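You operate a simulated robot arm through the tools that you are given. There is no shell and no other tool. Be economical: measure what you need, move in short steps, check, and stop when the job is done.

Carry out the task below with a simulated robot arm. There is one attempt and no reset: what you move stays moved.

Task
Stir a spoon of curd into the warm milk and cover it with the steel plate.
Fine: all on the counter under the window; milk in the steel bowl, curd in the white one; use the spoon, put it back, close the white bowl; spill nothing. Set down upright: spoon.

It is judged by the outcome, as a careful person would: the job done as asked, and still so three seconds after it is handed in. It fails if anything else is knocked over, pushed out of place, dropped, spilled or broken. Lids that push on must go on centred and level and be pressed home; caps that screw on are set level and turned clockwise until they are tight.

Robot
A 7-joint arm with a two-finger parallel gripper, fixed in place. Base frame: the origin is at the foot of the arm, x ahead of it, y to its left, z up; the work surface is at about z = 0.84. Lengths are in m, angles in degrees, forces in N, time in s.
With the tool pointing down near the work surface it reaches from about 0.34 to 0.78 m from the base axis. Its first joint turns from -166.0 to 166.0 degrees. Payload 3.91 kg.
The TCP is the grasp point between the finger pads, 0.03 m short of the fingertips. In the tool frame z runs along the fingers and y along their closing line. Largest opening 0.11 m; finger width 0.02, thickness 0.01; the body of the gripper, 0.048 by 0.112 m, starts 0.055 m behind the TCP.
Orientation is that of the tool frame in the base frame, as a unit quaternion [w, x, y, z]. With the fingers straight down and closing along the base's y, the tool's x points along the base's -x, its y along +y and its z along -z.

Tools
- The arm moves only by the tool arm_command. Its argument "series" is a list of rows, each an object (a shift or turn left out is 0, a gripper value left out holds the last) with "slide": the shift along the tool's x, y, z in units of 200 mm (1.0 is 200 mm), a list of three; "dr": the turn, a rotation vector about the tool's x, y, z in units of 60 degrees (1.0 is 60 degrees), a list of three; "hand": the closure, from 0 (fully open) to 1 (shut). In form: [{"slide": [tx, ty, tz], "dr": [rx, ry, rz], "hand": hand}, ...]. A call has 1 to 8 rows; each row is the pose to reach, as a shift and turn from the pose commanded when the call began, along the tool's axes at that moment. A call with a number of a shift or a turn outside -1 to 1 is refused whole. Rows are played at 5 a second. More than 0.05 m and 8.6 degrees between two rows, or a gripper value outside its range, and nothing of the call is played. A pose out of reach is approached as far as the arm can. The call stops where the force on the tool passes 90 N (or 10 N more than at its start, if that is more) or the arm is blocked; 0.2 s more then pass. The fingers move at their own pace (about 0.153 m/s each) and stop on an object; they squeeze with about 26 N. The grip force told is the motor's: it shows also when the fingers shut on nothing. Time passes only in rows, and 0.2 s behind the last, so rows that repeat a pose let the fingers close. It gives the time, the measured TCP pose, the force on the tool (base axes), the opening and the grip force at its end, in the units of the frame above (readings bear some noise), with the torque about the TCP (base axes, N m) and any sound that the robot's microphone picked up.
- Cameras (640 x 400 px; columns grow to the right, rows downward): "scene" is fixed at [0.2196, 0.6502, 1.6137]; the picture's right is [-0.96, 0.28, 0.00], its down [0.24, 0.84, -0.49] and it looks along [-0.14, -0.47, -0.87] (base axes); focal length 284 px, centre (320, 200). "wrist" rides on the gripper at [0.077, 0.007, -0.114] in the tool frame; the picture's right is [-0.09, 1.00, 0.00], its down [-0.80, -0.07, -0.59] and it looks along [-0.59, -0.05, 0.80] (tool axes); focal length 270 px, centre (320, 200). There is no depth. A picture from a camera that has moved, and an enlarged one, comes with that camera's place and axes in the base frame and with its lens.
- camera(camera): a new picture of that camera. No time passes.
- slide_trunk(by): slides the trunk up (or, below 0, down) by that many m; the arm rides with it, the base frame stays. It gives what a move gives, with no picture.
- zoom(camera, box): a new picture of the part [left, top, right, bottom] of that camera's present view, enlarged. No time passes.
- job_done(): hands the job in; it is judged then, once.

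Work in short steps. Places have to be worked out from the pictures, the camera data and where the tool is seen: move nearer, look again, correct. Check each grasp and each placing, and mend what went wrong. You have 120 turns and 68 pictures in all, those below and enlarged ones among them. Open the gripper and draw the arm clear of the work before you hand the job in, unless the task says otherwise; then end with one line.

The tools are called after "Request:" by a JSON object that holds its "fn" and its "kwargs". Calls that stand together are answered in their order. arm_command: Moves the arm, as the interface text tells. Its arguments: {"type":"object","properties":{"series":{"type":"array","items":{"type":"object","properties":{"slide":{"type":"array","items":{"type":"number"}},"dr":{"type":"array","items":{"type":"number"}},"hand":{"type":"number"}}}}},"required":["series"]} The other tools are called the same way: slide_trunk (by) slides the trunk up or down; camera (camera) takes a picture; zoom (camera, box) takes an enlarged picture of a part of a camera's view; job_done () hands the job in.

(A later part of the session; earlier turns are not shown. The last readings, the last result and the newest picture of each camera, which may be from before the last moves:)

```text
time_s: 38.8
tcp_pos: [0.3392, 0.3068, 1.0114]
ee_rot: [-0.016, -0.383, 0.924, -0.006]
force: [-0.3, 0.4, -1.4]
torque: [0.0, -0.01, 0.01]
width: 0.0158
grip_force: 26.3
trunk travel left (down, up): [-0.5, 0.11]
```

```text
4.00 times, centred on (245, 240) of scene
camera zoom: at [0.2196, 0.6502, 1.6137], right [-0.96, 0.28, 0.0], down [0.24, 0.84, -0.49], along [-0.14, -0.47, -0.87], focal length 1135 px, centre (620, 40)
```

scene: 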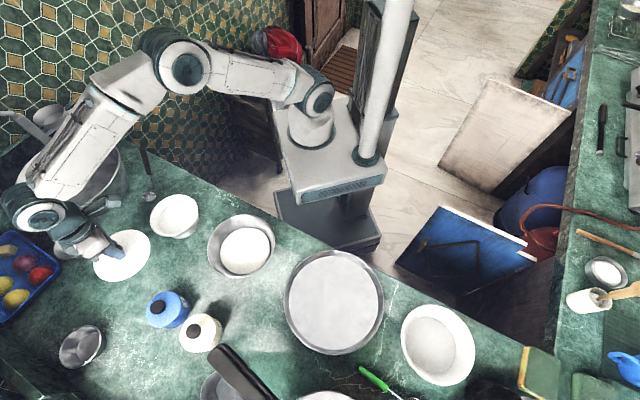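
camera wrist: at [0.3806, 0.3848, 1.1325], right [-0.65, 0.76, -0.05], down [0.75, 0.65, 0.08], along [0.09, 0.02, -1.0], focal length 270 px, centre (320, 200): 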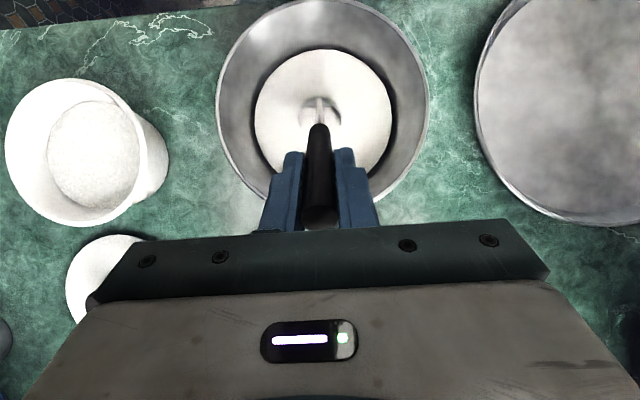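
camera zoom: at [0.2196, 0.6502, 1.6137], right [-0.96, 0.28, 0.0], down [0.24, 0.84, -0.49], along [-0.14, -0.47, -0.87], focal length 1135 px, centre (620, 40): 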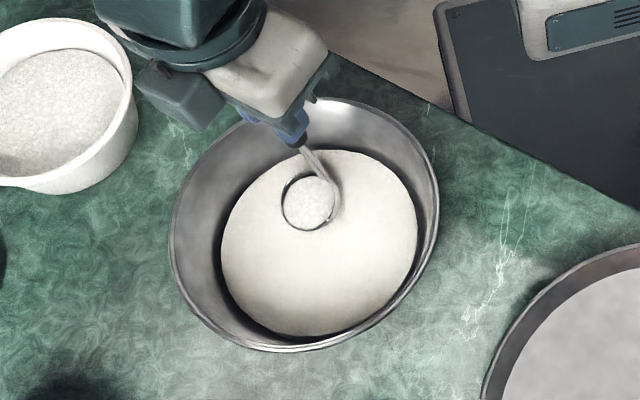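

The ladle seems to hold some grainy curd still. I'll lift it clear over the bowl's centre and look.

Request:
{"fn": "arm_command", "kwargs": {"series": [{"slide": [-0.044, 0.044, 0]}, {"slide": [-0.088, 0.088, 0]}, {"slide": [-0.088, 0.088, -0.1]}, {"slide": [-0.088, 0.088, -0.2]}, {"slide": [-0.088, 0.088, -0.3]}, {"slide": [-0.088, 0.088, -0.3]}]}}

Request:
{"fn": "zoom", "kwargs": {"camera": "scene", "box": [190, 190, 300, 290]}}

```text
time_s: 40.2
tcp_pos: [0.3394, 0.334, 1.0716]
ee_rot: [-0.016, -0.383, 0.924, -0.007]
force: [-0.2, 0.0, -0.2]
torque: [-0.03, 0.02, -0.01]
width: 0.0159
grip_force: 25.5
trunk travel left (down, up): [-0.5, 0.11]
```

```text
4.00 times, centred on (245, 240) of scene
camera zoom: at [0.2196, 0.6502, 1.6137], right [-0.96, 0.28, 0.0], down [0.24, 0.84, -0.49], along [-0.14, -0.47, -0.87], focal length 1135 px, centre (620, 40)
```

zoom: 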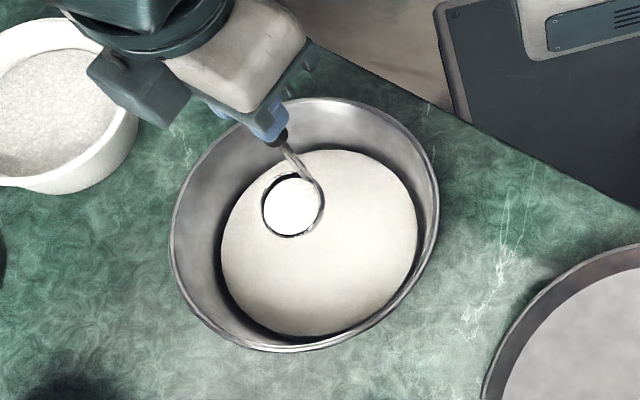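

The ladle still carries curd, so I'll tip it further (to about 68°) low over the milk.

Request:
{"fn": "arm_command", "kwargs": {"series": [{"slide": [-0.092, 0, 0.03], "dr": [0, 0.125, 0]}, {"slide": [-0.183, 0, 0.07], "dr": [0, 0.25, 0]}, {"slide": [-0.272, 0, 0.113], "dr": [0, 0.375, 0]}, {"slide": [-0.358, 0, 0.167], "dr": [0, 0.5, 0]}, {"slide": [-0.438, 0, 0.231], "dr": [0, 0.625, 0]}, {"slide": [-0.511, 0, 0.306], "dr": [0, 0.75, 0]}, {"slide": [-0.511, 0, 0.306], "dr": [0, 0.75, 0]}]}}

Request:
{"fn": "zoom", "kwargs": {"camera": "scene", "box": [150, 180, 310, 330]}}

Request:
{"fn": "camera", "kwargs": {"camera": "wrist"}}

```text
time_s: 41.8
tcp_pos: [0.4067, 0.4002, 1.0128]
ee_rot: [-0.342, -0.355, 0.859, -0.141]
force: [-0.1, 0.4, -0.5]
torque: [0.09, -0.06, 0.02]
width: 0.016
grip_force: 26.0
out of reach, approached as far as the arm can: row 6, 7
trunk travel left (down, up): [-0.5, 0.11]
```

```text
2.67 times, centred on (230, 255) of scene
camera zoom: at [0.2196, 0.6502, 1.6137], right [-0.96, 0.28, 0.0], down [0.24, 0.84, -0.49], along [-0.14, -0.47, -0.87], focal length 757 px, centre (560, 53)
```

zoom: 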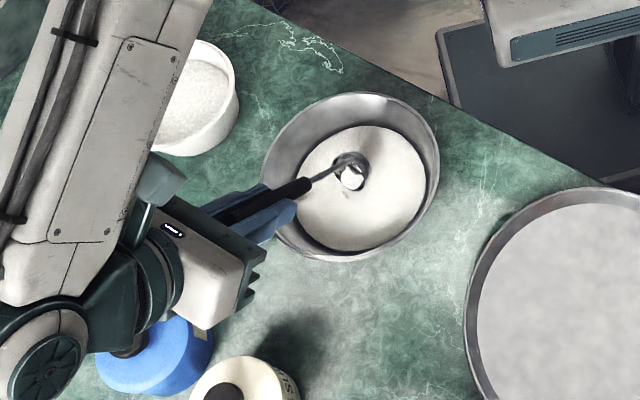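

```text
27 pictures are left
camera wrist: at [0.4174, 0.4216, 1.1485], right [-0.66, 0.75, -0.06], down [0.75, 0.65, -0.12], along [-0.05, -0.12, -0.99], focal length 270 px, centre (320, 200)
```

wrist: 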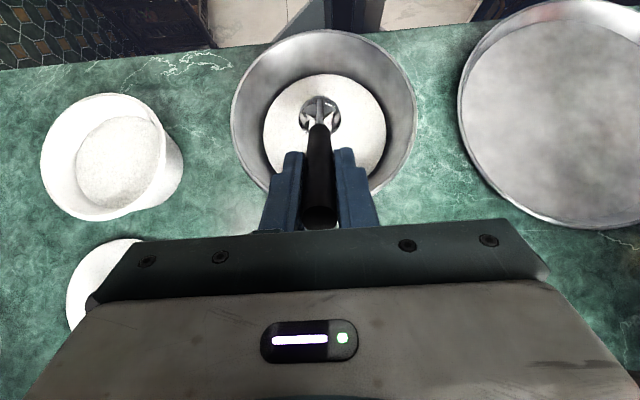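

It's tilted about 64°, which is the reach limit here. I'll check what's left in the ladle.

Request:
{"fn": "zoom", "kwargs": {"camera": "scene", "box": [215, 200, 265, 250]}}

```text
8.00 times, centred on (240, 225) of scene
camera zoom: at [0.2196, 0.6502, 1.6137], right [-0.96, 0.28, 0.0], down [0.24, 0.84, -0.49], along [-0.14, -0.47, -0.87], focal length 2271 px, centre (960, 0)
```

zoom: 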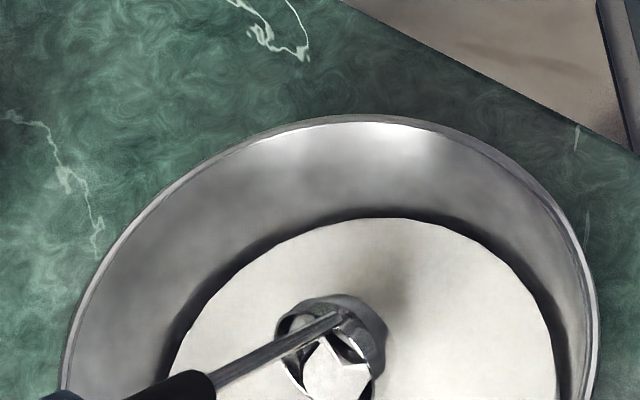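

Nearly all the curd has gone in. I'll bring the tool back to vertical over the bowl, dip again and stir it through.

Request:
{"fn": "arm_command", "kwargs": {"series": [{"slide": [0.091, 0, 0.013], "dr": [0, -0.125, 0]}, {"slide": [0.179, 0, 0.038], "dr": [0, -0.25, 0]}, {"slide": [0.264, 0, 0.075], "dr": [0, -0.375, 0]}, {"slide": [0.343, 0, 0.122], "dr": [0, -0.5, 0]}, {"slide": [0.415, 0, 0.178], "dr": [0, -0.625, 0]}, {"slide": [0.479, 0, 0.244], "dr": [0, -0.75, 0]}, {"slide": [0.479, 0, 0.244], "dr": [0, -0.75, 0]}]}}

Request:
{"fn": "zoom", "kwargs": {"camera": "scene", "box": [205, 200, 285, 280]}}

```text
time_s: 43.4
tcp_pos: [0.3338, 0.3267, 1.0436]
ee_rot: [0.014, -0.383, 0.923, 0.006]
force: [0.4, 1.0, -0.7]
torque: [-0.02, 0.01, -0.01]
width: 0.0158
grip_force: 25.6
trunk travel left (down, up): [-0.5, 0.11]
```

```text
5.00 times, centred on (245, 240) of scene
camera zoom: at [0.2196, 0.6502, 1.6137], right [-0.96, 0.28, 0.0], down [0.24, 0.84, -0.49], along [-0.14, -0.47, -0.87], focal length 1419 px, centre (695, 0)
```

zoom: 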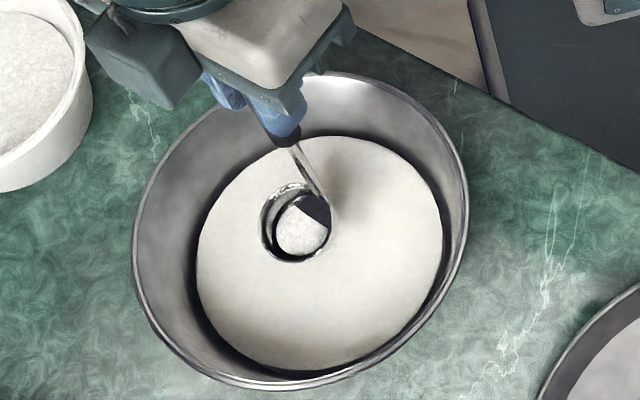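

About a third of the curd remains in the ladle. Raising the trunk should allow a steeper tip, so I'll do that.

Request:
{"fn": "slide_trunk", "kwargs": {"by": 0.1}}

```text
time_s: 44.7
tcp_pos: [0.3334, 0.3272, 1.1427]
ee_rot: [0.013, -0.383, 0.924, 0.005]
force: [-0.1, 0.4, -0.8]
torque: [0.0, -0.01, 0.04]
width: 0.0158
grip_force: 26.3
trunk travel left (down, up): [-0.6, 0.01]
```

I'll lower back to just above the milk.

Request:
{"fn": "arm_command", "kwargs": {"series": [{"slide": [0, 0, 0.15]}, {"slide": [0, 0, 0.3]}, {"slide": [0, 0, 0.42]}, {"slide": [0, 0, 0.54]}]}}

Request:
{"fn": "arm_command", "kwargs": {"series": [{"slide": [-0.092, 0, -0.001], "dr": [0, 0.125, 0]}, {"slide": [-0.183, 0, 0.01], "dr": [0, 0.25, 0]}, {"slide": [-0.272, 0, 0.033], "dr": [0, 0.375, 0]}, {"slide": [-0.358, 0, 0.067], "dr": [0, 0.5, 0]}, {"slide": [-0.438, 0, 0.111], "dr": [0, 0.625, 0]}, {"slide": [-0.511, 0, 0.166], "dr": [0, 0.75, 0]}, {"slide": [-0.577, 0, 0.231], "dr": [0, 0.875, 0]}, {"slide": [-0.634, 0, 0.303], "dr": [0, 1, 0]}]}}

Request:
{"fn": "zoom", "kwargs": {"camera": "scene", "box": [150, 180, 310, 330]}}

```text
time_s: 45.7
tcp_pos: [0.3361, 0.3295, 1.0348]
ee_rot: [0.014, -0.382, 0.924, 0.006]
force: [0.4, 0.2, -1.3]
torque: [-0.03, 0.01, -0.01]
width: 0.0158
grip_force: 25.6
trunk travel left (down, up): [-0.6, 0.01]
```

```text
time_s: 47.5
tcp_pos: [0.4187, 0.4116, 0.9926]
ee_rot: [-0.396, -0.346, 0.835, -0.164]
force: [0.9, -0.3, -1.3]
torque: [0.07, -0.09, 0.0]
width: 0.0157
grip_force: 25.6
out of reach, approached as far as the arm can: row 8
trunk travel left (down, up): [-0.6, 0.01]
```

```text
2.67 times, centred on (230, 255) of scene
camera zoom: at [0.2196, 0.6502, 1.6137], right [-0.96, 0.28, 0.0], down [0.24, 0.84, -0.49], along [-0.14, -0.47, -0.87], focal length 757 px, centre (560, 53)
```

zoom: 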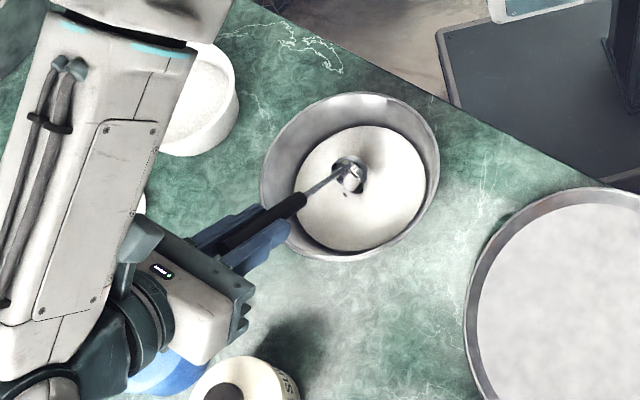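

The ladle is tipped about 71°. I'll return to vertical and check.

Request:
{"fn": "arm_command", "kwargs": {"series": [{"slide": [0, 0, 0]}, {"slide": [0.091, 0, 0.013], "dr": [0, -0.125, 0]}, {"slide": [0.179, 0, 0.038], "dr": [0, -0.25, 0]}, {"slide": [0.264, 0, 0.075], "dr": [0, -0.375, 0]}, {"slide": [0.343, 0, 0.122], "dr": [0, -0.5, 0]}, {"slide": [0.415, 0, 0.178], "dr": [0, -0.625, 0]}, {"slide": [0.479, 0, 0.244], "dr": [0, -0.75, 0]}, {"slide": [0.522, 0, 0.3], "dr": [0, -0.847, 0]}]}}

Request:
{"fn": "zoom", "kwargs": {"camera": "scene", "box": [205, 200, 285, 280]}}

```text
time_s: 49.3
tcp_pos: [0.3388, 0.3329, 1.0364]
ee_rot: [0.002, -0.381, 0.924, 0.001]
force: [0.0, -0.3, -0.1]
torque: [-0.03, 0.0, -0.01]
width: 0.0158
grip_force: 25.5
trunk travel left (down, up): [-0.6, 0.01]
```

```text
5.00 times, centred on (245, 240) of scene
camera zoom: at [0.2196, 0.6502, 1.6137], right [-0.96, 0.28, 0.0], down [0.24, 0.84, -0.49], along [-0.14, -0.47, -0.87], focal length 1419 px, centre (695, 0)
```

zoom: 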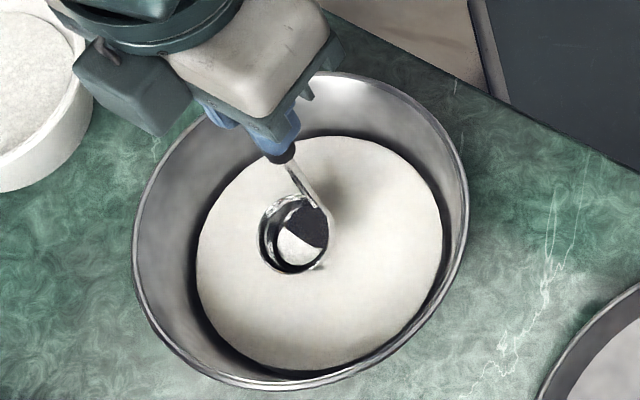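

Only a small residue is left. I'll lower into the milk and stir several turns.

Request:
{"fn": "arm_command", "kwargs": {"series": [{"slide": [0, 0, 0.06]}, {"slide": [0, 0, 0.13]}, {"slide": [0.06, 0, 0.13]}, {"slide": [0.125, 0, 0.13]}, {"slide": [0.088, 0.088, 0.13]}, {"slide": [0, 0.125, 0.13]}, {"slide": [-0.088, 0.088, 0.13]}, {"slide": [-0.125, 0, 0.13]}]}}

Request:
{"fn": "arm_command", "kwargs": {"series": [{"slide": [0.037, -0.088, 0]}, {"slide": [0.125, -0.125, 0]}, {"slide": [0.213, -0.088, 0]}, {"slide": [0.25, 0, 0]}, {"slide": [0.213, 0.088, 0]}, {"slide": [0.125, 0.125, 0]}, {"slide": [0.037, 0.088, 0]}, {"slide": [0, 0, 0]}]}}

Request:
{"fn": "arm_command", "kwargs": {"series": [{"slide": [0.037, -0.088, 0]}, {"slide": [0.125, -0.125, 0]}, {"slide": [0.213, -0.088, 0]}, {"slide": [0.25, 0, 0]}, {"slide": [0.213, 0.088, 0]}, {"slide": [0.125, 0.125, 0]}, {"slide": [0.037, 0.088, 0]}, {"slide": [0, 0, 0]}]}}

Request:
{"fn": "arm_command", "kwargs": {"series": [{"slide": [0.037, -0.088, 0]}, {"slide": [0.125, -0.125, 0]}, {"slide": [0.213, -0.088, 0]}, {"slide": [0.25, 0, 0]}, {"slide": [0.213, 0.088, 0]}, {"slide": [0.125, 0.125, 0]}, {"slide": [0.125, 0, 0]}, {"slide": [0.125, 0, 0]}]}}

Request:
{"fn": "zoom", "kwargs": {"camera": "scene", "box": [205, 200, 285, 280]}}

```text
time_s: 51.1
tcp_pos: [0.3567, 0.3476, 1.0081]
ee_rot: [0.0, -0.383, 0.924, 0.001]
force: [-0.7, -0.5, -1.8]
torque: [-0.02, 0.01, -0.01]
width: 0.0156
grip_force: 26.3
trunk travel left (down, up): [-0.6, 0.01]
```

```text
time_s: 52.9
tcp_pos: [0.3563, 0.347, 1.0104]
ee_rot: [0.0, -0.382, 0.924, 0.0]
force: [1.1, -0.3, -0.2]
torque: [0.0, 0.0, -0.01]
width: 0.0159
grip_force: 26.0
trunk travel left (down, up): [-0.6, 0.01]
```

```text
time_s: 54.7
tcp_pos: [0.3573, 0.3491, 1.0103]
ee_rot: [0.001, -0.383, 0.924, 0.0]
force: [0.0, -0.1, -0.8]
torque: [-0.01, 0.01, 0.0]
width: 0.0158
grip_force: 25.9
trunk travel left (down, up): [-0.6, 0.01]
```

```text
time_s: 56.5
tcp_pos: [0.3398, 0.3309, 1.0091]
ee_rot: [0.001, -0.382, 0.924, 0.0]
force: [-1.4, -0.4, -0.3]
torque: [-0.02, 0.03, 0.0]
width: 0.0158
grip_force: 25.9
trunk travel left (down, up): [-0.6, 0.01]
```

```text
5.00 times, centred on (245, 240) of scene
camera zoom: at [0.2196, 0.6502, 1.6137], right [-0.96, 0.28, 0.0], down [0.24, 0.84, -0.49], along [-0.14, -0.47, -0.87], focal length 1419 px, centre (695, 0)
```

zoom: 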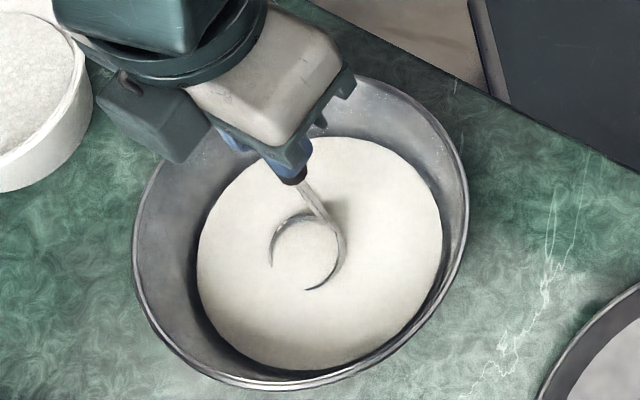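

It's well stirred. I'll lift just above the surface, tip out the ladle and let it drain.

Request:
{"fn": "arm_command", "kwargs": {"series": [{"slide": [0, 0, -0.1]}, {"slide": [-0.092, 0, -0.141], "dr": [0, 0.125, 0]}, {"slide": [-0.183, 0, -0.13], "dr": [0, 0.25, 0]}, {"slide": [-0.272, 0, -0.107], "dr": [0, 0.375, 0]}, {"slide": [-0.358, 0, -0.073], "dr": [0, 0.5, 0]}, {"slide": [-0.438, 0, -0.029], "dr": [0, 0.625, 0]}, {"slide": [-0.511, 0, 0.026], "dr": [0, 0.75, 0]}, {"slide": [-0.567, 0, 0.08], "dr": [0, 0.85, 0]}]}}

Request:
{"fn": "arm_command", "kwargs": {"series": [{"slide": [0, 0, 0]}, {"slide": [0, 0, 0]}, {"slide": [0, 0, 0]}, {"slide": [0, 0, 0]}, {"slide": [0, 0, 0]}]}}

Request:
{"fn": "arm_command", "kwargs": {"series": [{"slide": [0, 0, 0]}, {"slide": [0.091, 0, 0.013], "dr": [0, -0.125, 0]}, {"slide": [0.179, 0, 0.038], "dr": [0, -0.25, 0]}, {"slide": [0.264, 0, 0.075], "dr": [0, -0.375, 0]}, {"slide": [0.343, 0, 0.122], "dr": [0, -0.5, 0]}, {"slide": [0.415, 0, 0.178], "dr": [0, -0.625, 0]}, {"slide": [0.479, 0, 0.244], "dr": [0, -0.75, 0]}, {"slide": [0.522, 0, 0.3], "dr": [0, -0.847, 0]}]}}

Request:
{"fn": "zoom", "kwargs": {"camera": "scene", "box": [205, 200, 285, 280]}}

```text
time_s: 58.3
tcp_pos: [0.4193, 0.4125, 0.9944]
ee_rot: [-0.396, -0.346, 0.834, -0.166]
force: [-0.4, -0.3, -0.8]
torque: [0.05, -0.04, 0.05]
width: 0.0158
grip_force: 26.5
trunk travel left (down, up): [-0.6, 0.01]
```

```text
time_s: 59.5
tcp_pos: [0.4183, 0.4116, 0.9934]
ee_rot: [-0.396, -0.346, 0.835, -0.165]
force: [0.6, 0.5, -1.3]
torque: [0.06, -0.06, -0.01]
width: 0.0159
grip_force: 25.8
trunk travel left (down, up): [-0.6, 0.01]
```

```text
time_s: 61.3
tcp_pos: [0.3395, 0.3306, 1.0353]
ee_rot: [0.0, -0.383, 0.924, 0.0]
force: [0.4, 0.1, -0.6]
torque: [0.02, 0.01, -0.04]
width: 0.0159
grip_force: 25.9
trunk travel left (down, up): [-0.6, 0.01]
```

```text
5.00 times, centred on (245, 240) of scene
camera zoom: at [0.2196, 0.6502, 1.6137], right [-0.96, 0.28, 0.0], down [0.24, 0.84, -0.49], along [-0.14, -0.47, -0.87], focal length 1419 px, centre (695, 0)
```

zoom: 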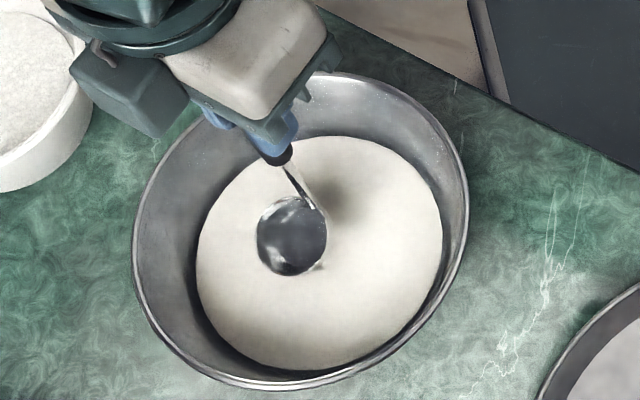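

The ladle is empty. I'll lift it, return it to its original tilt and let any drips fall into the bowl.

Request:
{"fn": "arm_command", "kwargs": {"series": [{"slide": [0.06, 0, -0.05], "dr": [0, -0.085, 0]}, {"slide": [0.12, 0, -0.11], "dr": [0, -0.17, 0]}, {"slide": [0.18, 0, -0.18], "dr": [0, -0.255, 0]}, {"slide": [0.242, 0, -0.26], "dr": [0, -0.342, 0]}, {"slide": [0.242, 0, -0.286], "dr": [0, -0.342, 0]}, {"slide": [0.242, 0, -0.286], "dr": [0, -0.342, 0]}, {"slide": [0.242, 0, -0.286], "dr": [0, -0.342, 0]}, {"slide": [0.242, 0, -0.286], "dr": [0, -0.342, 0]}]}}

```text
time_s: 63.1
tcp_pos: [0.3038, 0.2987, 1.0937]
ee_rot: [0.163, -0.376, 0.909, 0.068]
force: [0.2, -0.2, -0.8]
torque: [-0.03, 0.04, 0.04]
width: 0.016
grip_force: 25.9
trunk travel left (down, up): [-0.6, 0.01]
```

The orientation matches the original grasp. I'll carry it back above its starting place.

Request:
{"fn": "arm_command", "kwargs": {"series": [{"slide": [0.004, -0.15, 0.004]}, {"slide": [0.007, -0.3, 0.008]}, {"slide": [0.011, -0.45, 0.012]}, {"slide": [0.014, -0.6, 0.016]}, {"slide": [0.018, -0.75, 0.02]}, {"slide": [0.021, -0.895, 0.023]}]}}

Request:
{"fn": "arm_command", "kwargs": {"series": [{"slide": [0.004, -0.15, 0.004]}, {"slide": [0.007, -0.3, 0.008]}, {"slide": [0.011, -0.45, 0.012]}, {"slide": [0.014, -0.6, 0.016]}, {"slide": [0.018, -0.75, 0.02]}, {"slide": [0.021, -0.895, 0.023]}, {"slide": [0.021, -0.895, 0.023]}]}}

```text
time_s: 64.5
tcp_pos: [0.4309, 0.1702, 1.0883]
ee_rot: [0.163, -0.377, 0.909, 0.069]
force: [0.3, -0.6, -1.5]
torque: [-0.01, 0.05, -0.01]
width: 0.0157
grip_force: 25.6
trunk travel left (down, up): [-0.6, 0.01]
```

```text
time_s: 66.1
tcp_pos: [0.5552, 0.0422, 1.0807]
ee_rot: [0.164, -0.377, 0.909, 0.068]
force: [0.5, 0.5, -1.3]
torque: [-0.07, 0.03, 0.01]
width: 0.0159
grip_force: 26.1
trunk travel left (down, up): [-0.6, 0.01]
```

I'm above home. I'll lower to 1 cm above the counter contact height, then check.

Request:
{"fn": "arm_command", "kwargs": {"series": [{"slide": [0.04, 0, 0.105]}, {"slide": [0.08, 0, 0.21]}, {"slide": [0.12, 0, 0.32]}, {"slide": [0.158, 0, 0.421]}, {"slide": [0.158, 0, 0.421]}]}}

Request:
{"fn": "arm_command", "kwargs": {"series": [{"slide": [0.007, 0, 0.018]}, {"slide": [0.011, 0, 0.028]}, {"slide": [0.014, 0, 0.037]}, {"slide": [0.014, 0, 0.037]}]}}

Request:
{"fn": "zoom", "kwargs": {"camera": "scene", "box": [90, 110, 210, 220]}}

```text
time_s: 67.3
tcp_pos: [0.5564, 0.04, 0.9922]
ee_rot: [0.163, -0.377, 0.909, 0.068]
force: [0.3, 1.0, -0.2]
torque: [-0.06, 0.01, 0.0]
width: 0.0158
grip_force: 25.7
trunk travel left (down, up): [-0.6, 0.01]
```

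```text
time_s: 68.3
tcp_pos: [0.555, 0.04, 0.9846]
ee_rot: [0.164, -0.377, 0.909, 0.069]
force: [-0.2, 0.7, -1.8]
torque: [-0.01, 0.04, 0.01]
width: 0.0156
grip_force: 26.0
trunk travel left (down, up): [-0.6, 0.01]
```

```text
3.64 times, centred on (150, 165) of scene
camera zoom: at [0.2196, 0.6502, 1.6137], right [-0.96, 0.28, 0.0], down [0.24, 0.84, -0.49], along [-0.14, -0.47, -0.87], focal length 1032 px, centre (938, 327)
```

zoom: 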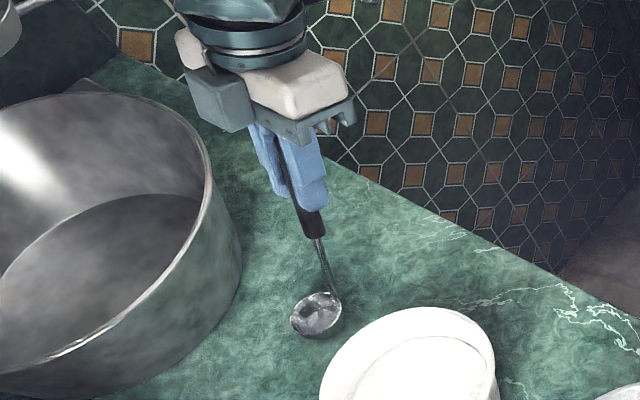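

It's near contact; I'll lower the last few millimetres.

Request:
{"fn": "arm_command", "kwargs": {"series": [{"slide": [0.002, 0, 0.006]}, {"slide": [0.0045, 0, 0.012]}, {"slide": [0.0045, 0, 0.012]}, {"slide": [0.0045, 0, 0.012]}]}}

```text
time_s: 69.3
tcp_pos: [0.5536, 0.0415, 0.9829]
ee_rot: [0.164, -0.377, 0.909, 0.068]
force: [-0.9, -0.5, 5.0]
torque: [0.23, -0.22, 0.04]
width: 0.0158
grip_force: 25.7
trunk travel left (down, up): [-0.6, 0.01]
```

Contact at 5 N. I'll open the fingers and look before withdrawing.

Request:
{"fn": "arm_command", "kwargs": {"series": [{"slide": [0, 0, 0], "hand": 0.8}, {"slide": [0, 0, 0], "hand": 0.6}, {"slide": [0, 0, 0], "hand": 0.4}, {"slide": [0, 0, 0], "hand": 0.4}, {"slide": [0, 0, 0], "hand": 0.4}]}}

Request:
{"fn": "camera", "kwargs": {"camera": "wrist"}}

```text
time_s: 70.5
tcp_pos: [0.5549, 0.0405, 0.9824]
ee_rot: [0.164, -0.377, 0.909, 0.068]
force: [-0.6, -1.2, 0.4]
torque: [-0.04, 0.0, 0.0]
width: 0.0661
grip_force: 0.1
trunk travel left (down, up): [-0.6, 0.01]
```

```text
19 pictures are left
camera wrist: at [0.4709, -0.0334, 1.0621], right [-0.65, 0.76, 0.03], down [0.43, 0.33, 0.84], along [0.63, 0.55, -0.55], focal length 270 px, centre (320, 200)
```

wrist: 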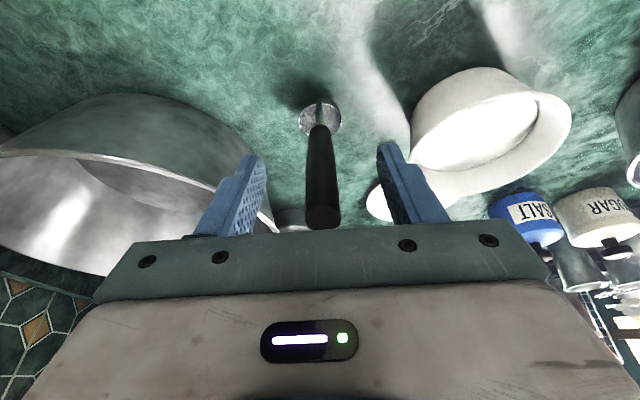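

The spoon stands on its own. I'll withdraw along the tool axis, then straighten the tool toward the lid.

Request:
{"fn": "arm_command", "kwargs": {"series": [{"slide": [0, 0, -0.1]}, {"slide": [0, 0, -0.25]}, {"slide": [0, 0, -0.45]}, {"slide": [0, 0, -0.65]}]}}

Request:
{"fn": "arm_command", "kwargs": {"series": [{"slide": [-0.162, 0.064, 0.065], "dr": [0, 0.068, 0]}, {"slide": [-0.325, 0.128, 0.131], "dr": [0, 0.137, 0]}, {"slide": [-0.487, 0.192, 0.196], "dr": [0, 0.205, 0]}, {"slide": [-0.65, 0.256, 0.262], "dr": [0, 0.274, 0]}, {"slide": [-0.812, 0.32, 0.327], "dr": [0, 0.342, 0]}]}}

Request:
{"fn": "zoom", "kwargs": {"camera": "scene", "box": [60, 110, 240, 290]}}

```text
time_s: 71.5
tcp_pos: [0.5216, 0.0101, 1.1071]
ee_rot: [0.163, -0.378, 0.909, 0.068]
force: [-0.5, 0.3, 0.2]
torque: [0.0, 0.0, -0.01]
width: 0.066
grip_force: 0.1
trunk travel left (down, up): [-0.6, 0.01]
```

```text
time_s: 72.7
tcp_pos: [0.6016, 0.1802, 1.1005]
ee_rot: [-0.001, -0.383, 0.924, -0.002]
force: [0.6, -0.1, 0.3]
torque: [-0.01, -0.02, -0.02]
width: 0.0658
grip_force: 0.1
trunk travel left (down, up): [-0.6, 0.01]
```

```text
2.22 times, centred on (150, 200) of scene
camera zoom: at [0.2196, 0.6502, 1.6137], right [-0.96, 0.28, 0.0], down [0.24, 0.84, -0.49], along [-0.14, -0.47, -0.87], focal length 631 px, centre (698, 200)
```

zoom: 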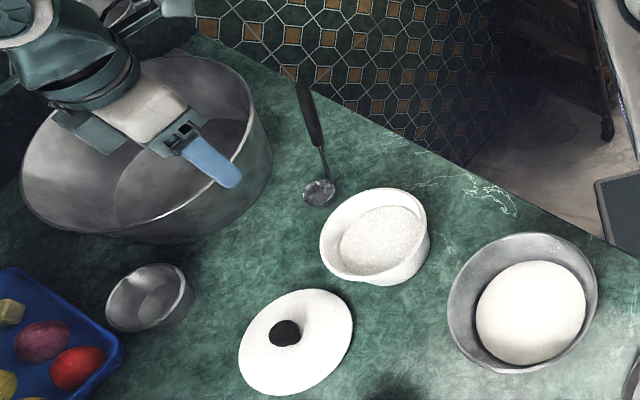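

Everything is in place. I'll go over the lid knob and bring the trunk back down 0.1 m.

Request:
{"fn": "arm_command", "kwargs": {"series": [{"slide": [-0.16, 0.094, 0]}, {"slide": [-0.32, 0.188, 0]}, {"slide": [-0.484, 0.283, 0]}, {"slide": [-0.484, 0.283, 0]}]}}

Request:
{"fn": "slide_trunk", "kwargs": {"by": -0.1}}

Request:
{"fn": "camera", "kwargs": {"camera": "wrist"}}

```text
time_s: 73.7
tcp_pos: [0.6301, 0.2867, 1.1011]
ee_rot: [-0.001, -0.382, 0.924, -0.001]
force: [0.0, 0.1, 0.0]
torque: [0.02, 0.01, 0.04]
width: 0.0662
grip_force: 0.0
trunk travel left (down, up): [-0.6, 0.01]
```

```text
time_s: 75.1
tcp_pos: [0.6296, 0.2862, 1.0002]
ee_rot: [-0.001, -0.383, 0.924, 0.0]
force: [0.2, -0.3, 0.1]
torque: [-0.02, 0.0, 0.01]
width: 0.0659
grip_force: 0.1
trunk travel left (down, up): [-0.5, 0.11]
```

```text
17 pictures are left
camera wrist: at [0.5707, 0.2378, 1.1154], right [-0.64, 0.77, 0.0], down [0.62, 0.52, 0.59], along [0.46, 0.38, -0.8], focal length 270 px, centre (320, 200)
```

wrist: 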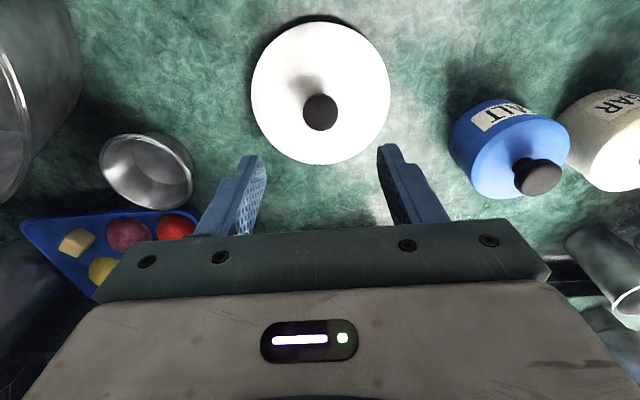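

The knob is at (0.631, 0.288), centred. I'll descend and grip.

Request:
{"fn": "arm_command", "kwargs": {"series": [{"slide": [-0.004, 0.003, 0.15]}, {"slide": [-0.008, 0.006, 0.3]}, {"slide": [-0.008, 0.006, 0.43]}, {"slide": [-0.008, 0.006, 0.522]}, {"slide": [-0.008, 0.006, 0.522]}, {"slide": [-0.008, 0.006, 0.522], "hand": 1}, {"slide": [-0.008, 0.006, 0.522], "hand": 1}, {"slide": [-0.008, 0.006, 0.522], "hand": 1}]}}

```text
time_s: 76.9
tcp_pos: [0.629, 0.2884, 0.8975]
ee_rot: [-0.001, -0.383, 0.924, 0.0]
force: [0.0, -0.6, 1.3]
torque: [-0.02, -0.05, 0.01]
width: 0.0304
grip_force: 26.2
trunk travel left (down, up): [-0.5, 0.11]
```

The lid is gripped. I'll lift 10 cm and carry it over the white bowl.

Request:
{"fn": "arm_command", "kwargs": {"series": [{"slide": [0, 0, -0.1]}, {"slide": [0, 0, -0.28]}, {"slide": [0, 0, -0.5]}, {"slide": [0.18, 0.025, -0.5]}, {"slide": [0.37, 0.051, -0.5]}, {"slide": [0.56, 0.077, -0.5]}, {"slide": [0.742, 0.103, -0.5]}, {"slide": [0.742, 0.103, -0.5]}]}}

Request:
{"fn": "zoom", "kwargs": {"camera": "scene", "box": [100, 120, 240, 260]}}

```text
time_s: 78.7
tcp_pos: [0.5105, 0.2003, 0.9973]
ee_rot: [-0.001, -0.383, 0.924, 0.0]
force: [-0.6, 0.3, 1.8]
torque: [-0.01, 0.02, -0.02]
width: 0.0305
grip_force: 25.7
trunk travel left (down, up): [-0.5, 0.11]
```

```text
2.86 times, centred on (170, 190) of scene
camera zoom: at [0.2196, 0.6502, 1.6137], right [-0.96, 0.28, 0.0], down [0.24, 0.84, -0.49], along [-0.14, -0.47, -0.87], focal length 811 px, centre (749, 229)
```

zoom: 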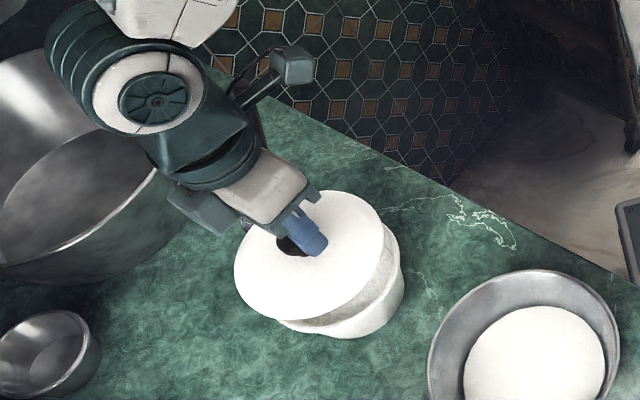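

The lid is lined up. I'll lower slowly onto the bowl.

Request:
{"fn": "arm_command", "kwargs": {"series": [{"slide": [0.008, -0.003, 0.07]}, {"slide": [0.008, -0.003, 0.14]}, {"slide": [0.008, -0.003, 0.19]}, {"slide": [0.008, -0.003, 0.205]}, {"slide": [0.008, -0.003, 0.215]}, {"slide": [0.008, -0.003, 0.215]}]}}

Request:
{"fn": "arm_command", "kwargs": {"series": [{"slide": [0, 0, 0.008]}, {"slide": [0, 0, 0.016]}, {"slide": [0, 0, 0.016]}]}}

Request:
{"fn": "zoom", "kwargs": {"camera": "scene", "box": [130, 170, 220, 250]}}

```text
time_s: 80.1
tcp_pos: [0.5101, 0.1981, 0.9544]
ee_rot: [-0.001, -0.382, 0.924, 0.0]
force: [0.8, 0.8, 1.0]
torque: [-0.01, -0.06, 0.01]
width: 0.0306
grip_force: 25.7
trunk travel left (down, up): [-0.5, 0.11]
```

```text
time_s: 80.9
tcp_pos: [0.5097, 0.1967, 0.9541]
ee_rot: [0.002, -0.382, 0.924, 0.0]
force: [1.3, 1.9, 24.8]
torque: [0.09, -0.09, 0.03]
width: 0.0306
grip_force: 25.9
trunk travel left (down, up): [-0.5, 0.11]
```

```text
5.00 times, centred on (175, 210) of scene
camera zoom: at [0.2196, 0.6502, 1.6137], right [-0.96, 0.28, 0.0], down [0.24, 0.84, -0.49], along [-0.14, -0.47, -0.87], focal length 1419 px, centre (1045, 150)
```

zoom: 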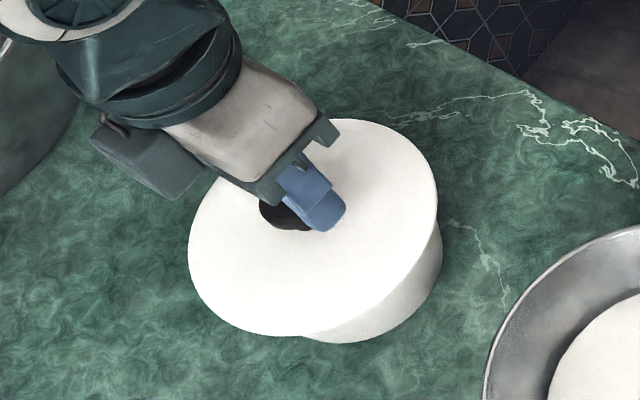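

The lid outline matches the original position and it's seated with 25 N. I'll ease off, release and rise.

Request:
{"fn": "arm_command", "kwargs": {"series": [{"slide": [0, 0, -0.014]}, {"slide": [0, 0, -0.014], "hand": 0.4}, {"slide": [0, 0, -0.014], "hand": 0.4}, {"slide": [0, 0, -0.1]}, {"slide": [0, 0, -0.3]}, {"slide": [0, 0, -0.5]}, {"slide": [0, 0, -0.7]}]}}

Request:
{"fn": "camera", "kwargs": {"camera": "wrist"}}

```text
time_s: 82.5
tcp_pos: [0.51, 0.195, 1.091]
ee_rot: [-0.001, -0.382, 0.924, -0.001]
force: [-0.1, 0.1, 0.1]
torque: [-0.05, 0.03, 0.01]
width: 0.0661
grip_force: 0.1
trunk travel left (down, up): [-0.5, 0.11]
```

```text
14 pictures are left
camera wrist: at [0.4511, 0.1466, 1.2049], right [-0.64, 0.77, 0.0], down [0.62, 0.52, 0.59], along [0.46, 0.38, -0.8], focal length 270 px, centre (320, 200)
```

wrist: 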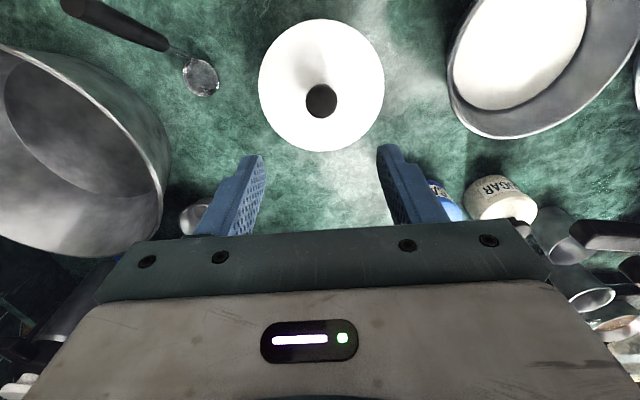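

The white bowl is closed and the spoon is standing. Next is the plate: I'll fly to above its +x rim side with yaw 74°, so the fingers close across the rim and the camera sees the rim side-on.

Request:
{"fn": "arm_command", "kwargs": {"series": [{"slide": [-0.03, 0.24, 0]}, {"slide": [-0.06, 0.48, 0]}, {"slide": [-0.09, 0.73, 0]}, {"slide": [-0.12, 0.972, 0]}]}}

Request:
{"fn": "arm_command", "kwargs": {"series": [{"slide": [-0.024, 0.19, 0.05], "dr": [0, 0, -0.1]}, {"slide": [-0.048, 0.38, 0.1], "dr": [0, 0, -0.2]}, {"slide": [-0.072, 0.57, 0.2], "dr": [0, 0, -0.3]}, {"slide": [-0.096, 0.77, 0.3], "dr": [0, 0, -0.4]}, {"slide": [-0.12, 0.972, 0.4], "dr": [0, 0, -0.483]}, {"slide": [-0.12, 0.972, 0.5], "dr": [0, 0, -0.483]}]}}

Request:
{"fn": "camera", "kwargs": {"camera": "wrist"}}

```text
refused: row 3 steps farther than a row can; nothing moved
```

```text
time_s: 83.9
tcp_pos: [0.3892, 0.3503, 0.9888]
ee_rot: [-0.001, -0.601, 0.799, -0.002]
force: [-0.4, 0.0, -1.1]
torque: [-0.02, 0.0, 0.02]
width: 0.0659
grip_force: 0.2
trunk travel left (down, up): [-0.5, 0.11]
```

```text
13 pictures are left
camera wrist: at [0.3619, 0.2786, 1.1033], right [-0.93, 0.36, 0.0], down [0.29, 0.75, 0.59], along [0.21, 0.55, -0.81], focal length 270 px, centre (320, 200)
```

wrist: 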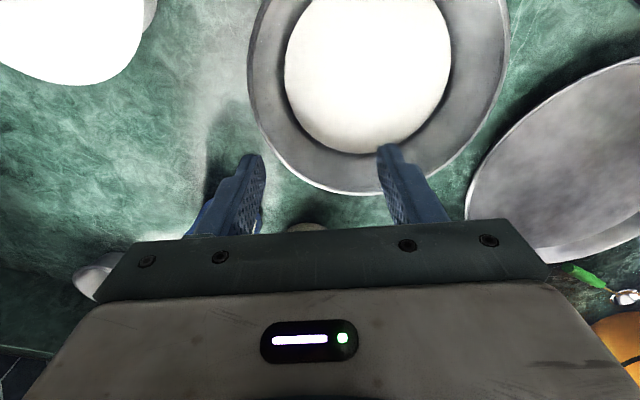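

The first move was refused but the second played safely (fingertips at 0.96). I'll continue to above the plate rim.

Request:
{"fn": "arm_command", "kwargs": {"series": [{"slide": [-0.115, 0.158, 0]}, {"slide": [-0.23, 0.316, 0]}, {"slide": [-0.345, 0.474, 0]}, {"slide": [-0.46, 0.632, 0]}, {"slide": [-0.574, 0.79, 0]}, {"slide": [-0.574, 0.79, 0.15]}, {"slide": [-0.574, 0.79, 0.25]}]}}

Request:
{"fn": "camera", "kwargs": {"camera": "wrist"}}

```text
time_s: 85.5
tcp_pos: [0.2687, 0.5074, 0.9412]
ee_rot: [-0.001, -0.602, 0.798, 0.001]
force: [0.8, 0.3, 1.2]
torque: [0.02, 0.02, 0.0]
width: 0.0661
grip_force: 0.0
trunk travel left (down, up): [-0.5, 0.11]
```

```text
12 pictures are left
camera wrist: at [0.2409, 0.4346, 1.0547], right [-0.93, 0.36, 0.0], down [0.29, 0.75, 0.59], along [0.21, 0.55, -0.8], focal length 270 px, centre (320, 200)
```

wrist: 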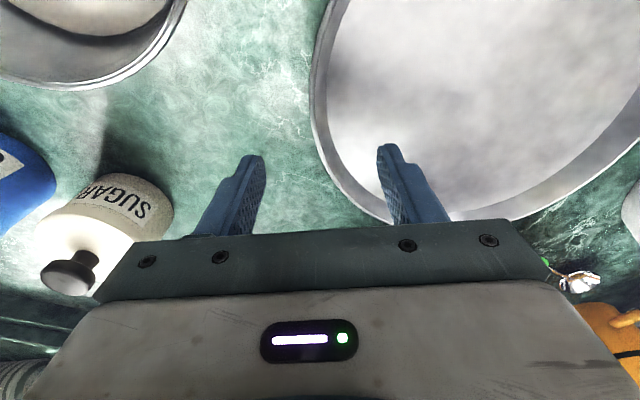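

I'll zoom on the rim near the fingers to judge its wall shape.

Request:
{"fn": "zoom", "kwargs": {"camera": "wrist", "box": [290, 60, 450, 230]}}

```text
2.35 times, centred on (370, 145) of wrist
camera zoom: at [0.2409, 0.4346, 1.0547], right [-0.93, 0.36, 0.0], down [0.29, 0.75, 0.59], along [0.21, 0.55, -0.8], focal length 636 px, centre (202, 329)
```

zoom: 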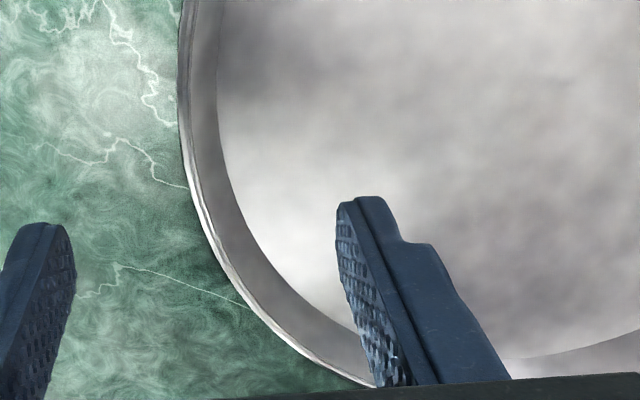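

The wall flares by roughly 25–30°. I'll lean the tool 20° outward to match it, narrow the fingers to about 30 mm and stop 4 cm short of the rim.

Request:
{"fn": "arm_command", "kwargs": {"series": [{"slide": [0.006, -0.036, 0.02], "dr": [-0.111, 0, 0], "hand": 0.727}, {"slide": [0.012, -0.072, 0.06], "dr": [-0.222, 0, 0]}, {"slide": [0.017, -0.108, 0.122], "dr": [-0.333, 0, 0]}, {"slide": [0.017, -0.108, 0.122], "dr": [-0.333, 0, 0]}]}}

Request:
{"fn": "zoom", "kwargs": {"camera": "wrist", "box": [240, 80, 420, 240]}}

```text
time_s: 86.5
tcp_pos: [0.2887, 0.4954, 0.915]
ee_rot: [-0.106, -0.593, 0.786, 0.139]
force: [0.3, -0.3, -0.4]
torque: [0.02, 0.0, -0.02]
width: 0.03
grip_force: 0.0
trunk travel left (down, up): [-0.5, 0.11]
```

```text
2.50 times, centred on (330, 160) of wrist
camera zoom: at [0.3003, 0.4132, 1.025], right [-0.87, 0.34, 0.34], down [0.48, 0.7, 0.53], along [-0.06, 0.63, -0.77], focal length 676 px, centre (295, 300)
```

zoom: 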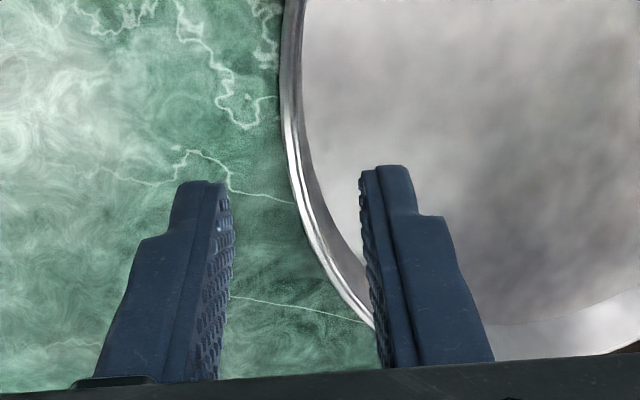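

The tool axis meets the rim squarely. I'll advance 4 cm along it slowly.

Request:
{"fn": "arm_command", "kwargs": {"series": [{"slide": [0, 0, 0.08]}, {"slide": [0, 0, 0.14]}, {"slide": [0, 0, 0.17]}, {"slide": [0, 0, 0.185]}, {"slide": [0, 0, 0.185]}]}}

Request:
{"fn": "zoom", "kwargs": {"camera": "wrist", "box": [240, 80, 420, 240]}}

```text
time_s: 87.7
tcp_pos: [0.2764, 0.4992, 0.8801]
ee_rot: [-0.105, -0.592, 0.787, 0.138]
force: [0.1, 0.6, -0.2]
torque: [0.0, -0.01, -0.02]
width: 0.0299
grip_force: 0.0
trunk travel left (down, up): [-0.5, 0.11]
```

```text
2.50 times, centred on (330, 160) of wrist
camera zoom: at [0.2872, 0.4174, 0.9904], right [-0.88, 0.34, 0.34], down [0.48, 0.7, 0.53], along [-0.05, 0.63, -0.77], focal length 676 px, centre (295, 300)
```

zoom: 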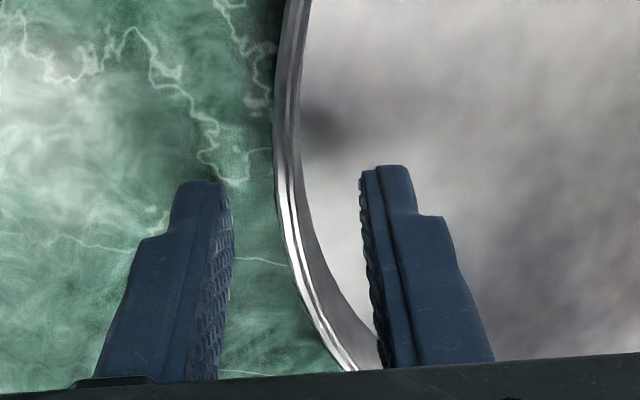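

The rim is centred between the pads. I'll narrow to ~15 mm and push down in millimetre steps to get the deepest grip.

Request:
{"fn": "arm_command", "kwargs": {"series": [{"hand": 0.86}, {"hand": 0.86}, {"slide": [0, 0, 0.01]}, {"slide": [0, 0, 0.02]}, {"slide": [0, 0, 0.02]}]}}

```text
time_s: 88.9
tcp_pos: [0.2744, 0.4998, 0.8767]
ee_rot: [-0.105, -0.593, 0.786, 0.139]
force: [-0.3, -0.2, 0.5]
torque: [0.02, -0.01, 0.0]
width: 0.0153
grip_force: 0.0
trunk travel left (down, up): [-0.5, 0.11]
```

Request:
{"fn": "arm_command", "kwargs": {"series": [{"slide": [0, 0, 0.01]}, {"slide": [0, 0, 0.01]}, {"slide": [0, 0, 0.018]}, {"slide": [0, 0, 0.018]}]}}

```text
time_s: 89.9
tcp_pos: [0.2754, 0.5004, 0.8746]
ee_rot: [-0.105, -0.593, 0.787, 0.137]
force: [0.0, -2.2, 3.5]
torque: [-0.05, -0.04, -0.03]
width: 0.0151
grip_force: 0.1
trunk travel left (down, up): [-0.5, 0.11]
```

That's first contact (3.5 N). I'll close on the rim here.

Request:
{"fn": "arm_command", "kwargs": {"series": [{"slide": [0, 0, -0.004]}, {"slide": [0, 0, -0.004], "hand": 1}, {"slide": [0, 0, -0.004], "hand": 1}, {"slide": [0, 0, -0.004], "hand": 1}]}}

```text
time_s: 90.9
tcp_pos: [0.2753, 0.5005, 0.8744]
ee_rot: [-0.105, -0.592, 0.787, 0.139]
force: [-2.7, 1.1, 2.3]
torque: [-0.3, 0.72, -0.38]
width: 0.0058
grip_force: 26.3
trunk travel left (down, up): [-0.5, 0.11]
```

It's gripped at 5.8 mm. I'll lift this edge about 1.5 cm as a trial.

Request:
{"fn": "arm_command", "kwargs": {"series": [{"slide": [0, 0.007, -0.02]}, {"slide": [0, 0.014, -0.038]}, {"slide": [0, 0.026, -0.07]}, {"slide": [0, 0.026, -0.07]}]}}

Request:
{"fn": "zoom", "kwargs": {"camera": "scene", "box": [230, 200, 430, 400]}}

```text
time_s: 91.9
tcp_pos: [0.2732, 0.5003, 0.8896]
ee_rot: [-0.105, -0.593, 0.787, 0.138]
force: [0.3, -0.3, -1.7]
torque: [-0.09, -0.18, -0.03]
width: 0.0025
grip_force: 26.2
trunk travel left (down, up): [-0.5, 0.11]
```

```text
2.00 times, centred on (330, 300) of scene
camera zoom: at [0.2196, 0.6502, 1.6137], right [-0.96, 0.28, 0.0], down [0.24, 0.84, -0.49], along [-0.14, -0.47, -0.87], focal length 568 px, centre (300, 0)
```

zoom: 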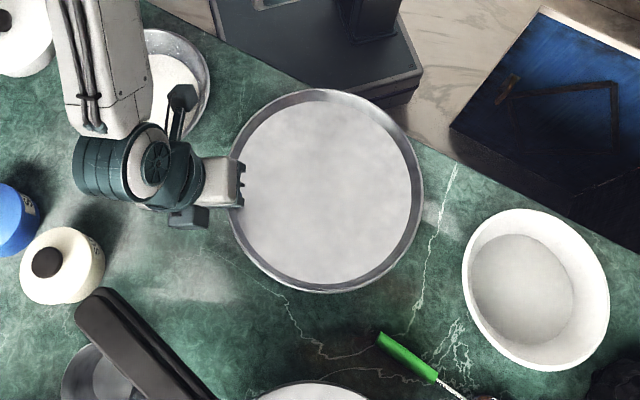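

The weight (~1.7 N) and its torque show the plate is fully held, and it is light. I'll lift 8 cm more, gently.

Request:
{"fn": "arm_command", "kwargs": {"series": [{"slide": [0, 0.017, -0.047]}, {"slide": [0, 0.034, -0.094]}, {"slide": [0, 0.06, -0.165]}, {"slide": [0, 0.086, -0.235]}, {"slide": [0, 0.112, -0.306]}, {"slide": [0, 0.137, -0.376]}, {"slide": [0, 0.137, -0.376]}]}}

Request:
{"fn": "zoom", "kwargs": {"camera": "scene", "box": [180, 180, 420, 400]}}

```text
time_s: 93.5
tcp_pos: [0.275, 0.5003, 0.9704]
ee_rot: [-0.105, -0.592, 0.787, 0.138]
force: [-0.5, -0.2, -2.5]
torque: [-0.04, -0.3, -0.04]
width: 0.0025
grip_force: 26.0
trunk travel left (down, up): [-0.5, 0.11]
```

```text
1.82 times, centred on (300, 290) of scene
camera zoom: at [0.2196, 0.6502, 1.6137], right [-0.96, 0.28, 0.0], down [0.24, 0.84, -0.49], along [-0.14, -0.47, -0.87], focal length 516 px, centre (356, 36)
```

zoom: 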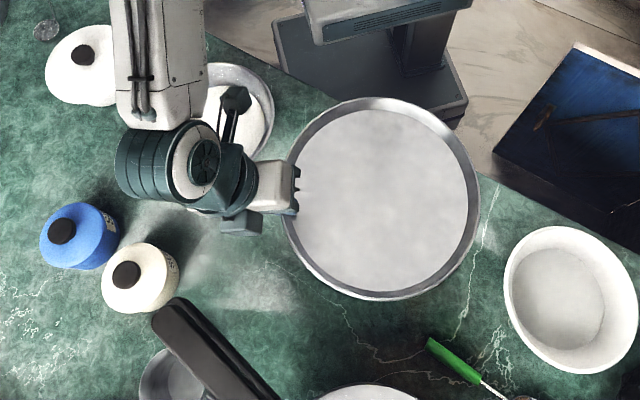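

The plate is held with only slight sag. I'll carry it slowly halfway toward the milk bowl, rising a little.

Request:
{"fn": "arm_command", "kwargs": {"series": [{"slide": [0.02, -0.044, -0.05]}, {"slide": [0.06, -0.13, -0.1]}, {"slide": [0.1, -0.22, -0.14]}, {"slide": [0.14, -0.31, -0.17]}, {"slide": [0.18, -0.4, -0.2]}, {"slide": [0.22, -0.48, -0.23]}, {"slide": [0.25, -0.545, -0.252]}]}}

Request:
{"fn": "arm_command", "kwargs": {"series": [{"slide": [0.02, -0.044, -0.02], "dr": [-0.01, 0.011, -0.03]}, {"slide": [0.06, -0.13, -0.06], "dr": [-0.025, 0.022, -0.06]}, {"slide": [0.1, -0.22, -0.1], "dr": [-0.04, 0.036, -0.1]}, {"slide": [0.14, -0.31, -0.14], "dr": [-0.055, 0.05, -0.14]}, {"slide": [0.18, -0.4, -0.18], "dr": [-0.07, 0.065, -0.18]}, {"slide": [0.22, -0.48, -0.22], "dr": [-0.085, 0.08, -0.22]}, {"slide": [0.247, -0.545, -0.252], "dr": [-0.1, 0.091, -0.251]}, {"slide": [0.247, -0.545, -0.252], "dr": [-0.1, 0.091, -0.251]}]}}

Request:
{"fn": "zoom", "kwargs": {"camera": "scene", "box": [110, 150, 350, 350]}}

```text
time_s: 95.1
tcp_pos: [0.3751, 0.4186, 0.9787]
ee_rot: [-0.105, -0.593, 0.786, 0.138]
force: [-1.4, -0.4, -2.6]
torque: [-0.05, -0.27, 0.0]
width: 0.0026
grip_force: 26.2
trunk travel left (down, up): [-0.5, 0.11]
```

```text
time_s: 96.9
tcp_pos: [0.4775, 0.3376, 0.9888]
ee_rot: [0.155, 0.69, -0.688, -0.164]
force: [-0.8, -1.3, -2.6]
torque: [0.01, -0.3, -0.01]
width: 0.0023
grip_force: 26.3
trunk travel left (down, up): [-0.5, 0.11]
```

```text
2.00 times, centred on (230, 250) of scene
camera zoom: at [0.2196, 0.6502, 1.6137], right [-0.96, 0.28, 0.0], down [0.24, 0.84, -0.49], along [-0.14, -0.47, -0.87], focal length 568 px, centre (500, 100)
```

zoom: 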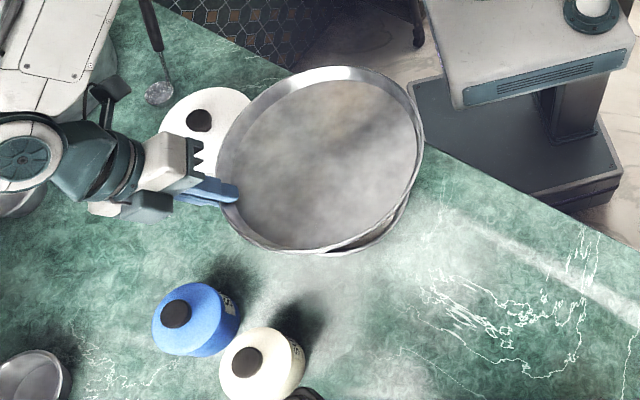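

From the picture the plate is nearly level, with its centre near (0.346, 0.312). The bowl centre is (0.344, 0.328). I'll shift 16 mm in +y and lower 5 cm.

Request:
{"fn": "arm_command", "kwargs": {"series": [{"slide": [-0.04, 0, 0]}, {"slide": [-0.08, 0, 0]}, {"slide": [-0.08, -0.03, 0.06]}, {"slide": [-0.08, -0.06, 0.123]}, {"slide": [-0.08, -0.09, 0.184]}, {"slide": [-0.08, -0.11, 0.225]}, {"slide": [-0.08, -0.11, 0.225]}]}}

Request:
{"fn": "zoom", "kwargs": {"camera": "scene", "box": [170, 160, 330, 300]}}

```text
time_s: 98.5
tcp_pos: [0.4757, 0.3557, 0.9407]
ee_rot: [0.153, 0.691, -0.687, -0.164]
force: [3.6, 2.5, 11.1]
torque: [-0.53, 0.38, 0.0]
width: 0.0023
grip_force: 26.4
trunk travel left (down, up): [-0.5, 0.11]
```

```text
2.86 times, centred on (250, 230) of scene
camera zoom: at [0.2196, 0.6502, 1.6137], right [-0.96, 0.28, 0.0], down [0.24, 0.84, -0.49], along [-0.14, -0.47, -0.87], focal length 811 px, centre (520, 114)
```

zoom: 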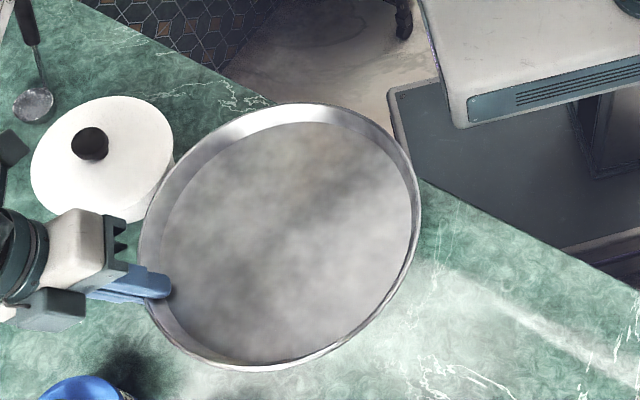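

Torque shows contact at the near side of the bowl rim, so the plate's far side is a bit high. I'll ease up slightly and rotate 5° to level it.

Request:
{"fn": "arm_command", "kwargs": {"series": [{"slide": [0, 0.006, -0.012]}, {"slide": [0, 0.01, -0.012], "dr": [0.03, 0, 0]}, {"slide": [0, 0.015, -0.01], "dr": [0.06, 0, 0]}, {"slide": [0, 0.017, -0.009], "dr": [0.083, 0, 0]}, {"slide": [0, 0.017, -0.009], "dr": [0.083, 0, 0]}]}}

```text
time_s: 99.7
tcp_pos: [0.4721, 0.3538, 0.9439]
ee_rot: [0.125, 0.696, -0.695, -0.133]
force: [-1.0, -1.0, 8.4]
torque: [-0.83, 0.58, -0.06]
width: 0.0032
grip_force: 25.7
trunk travel left (down, up): [-0.5, 0.11]
```

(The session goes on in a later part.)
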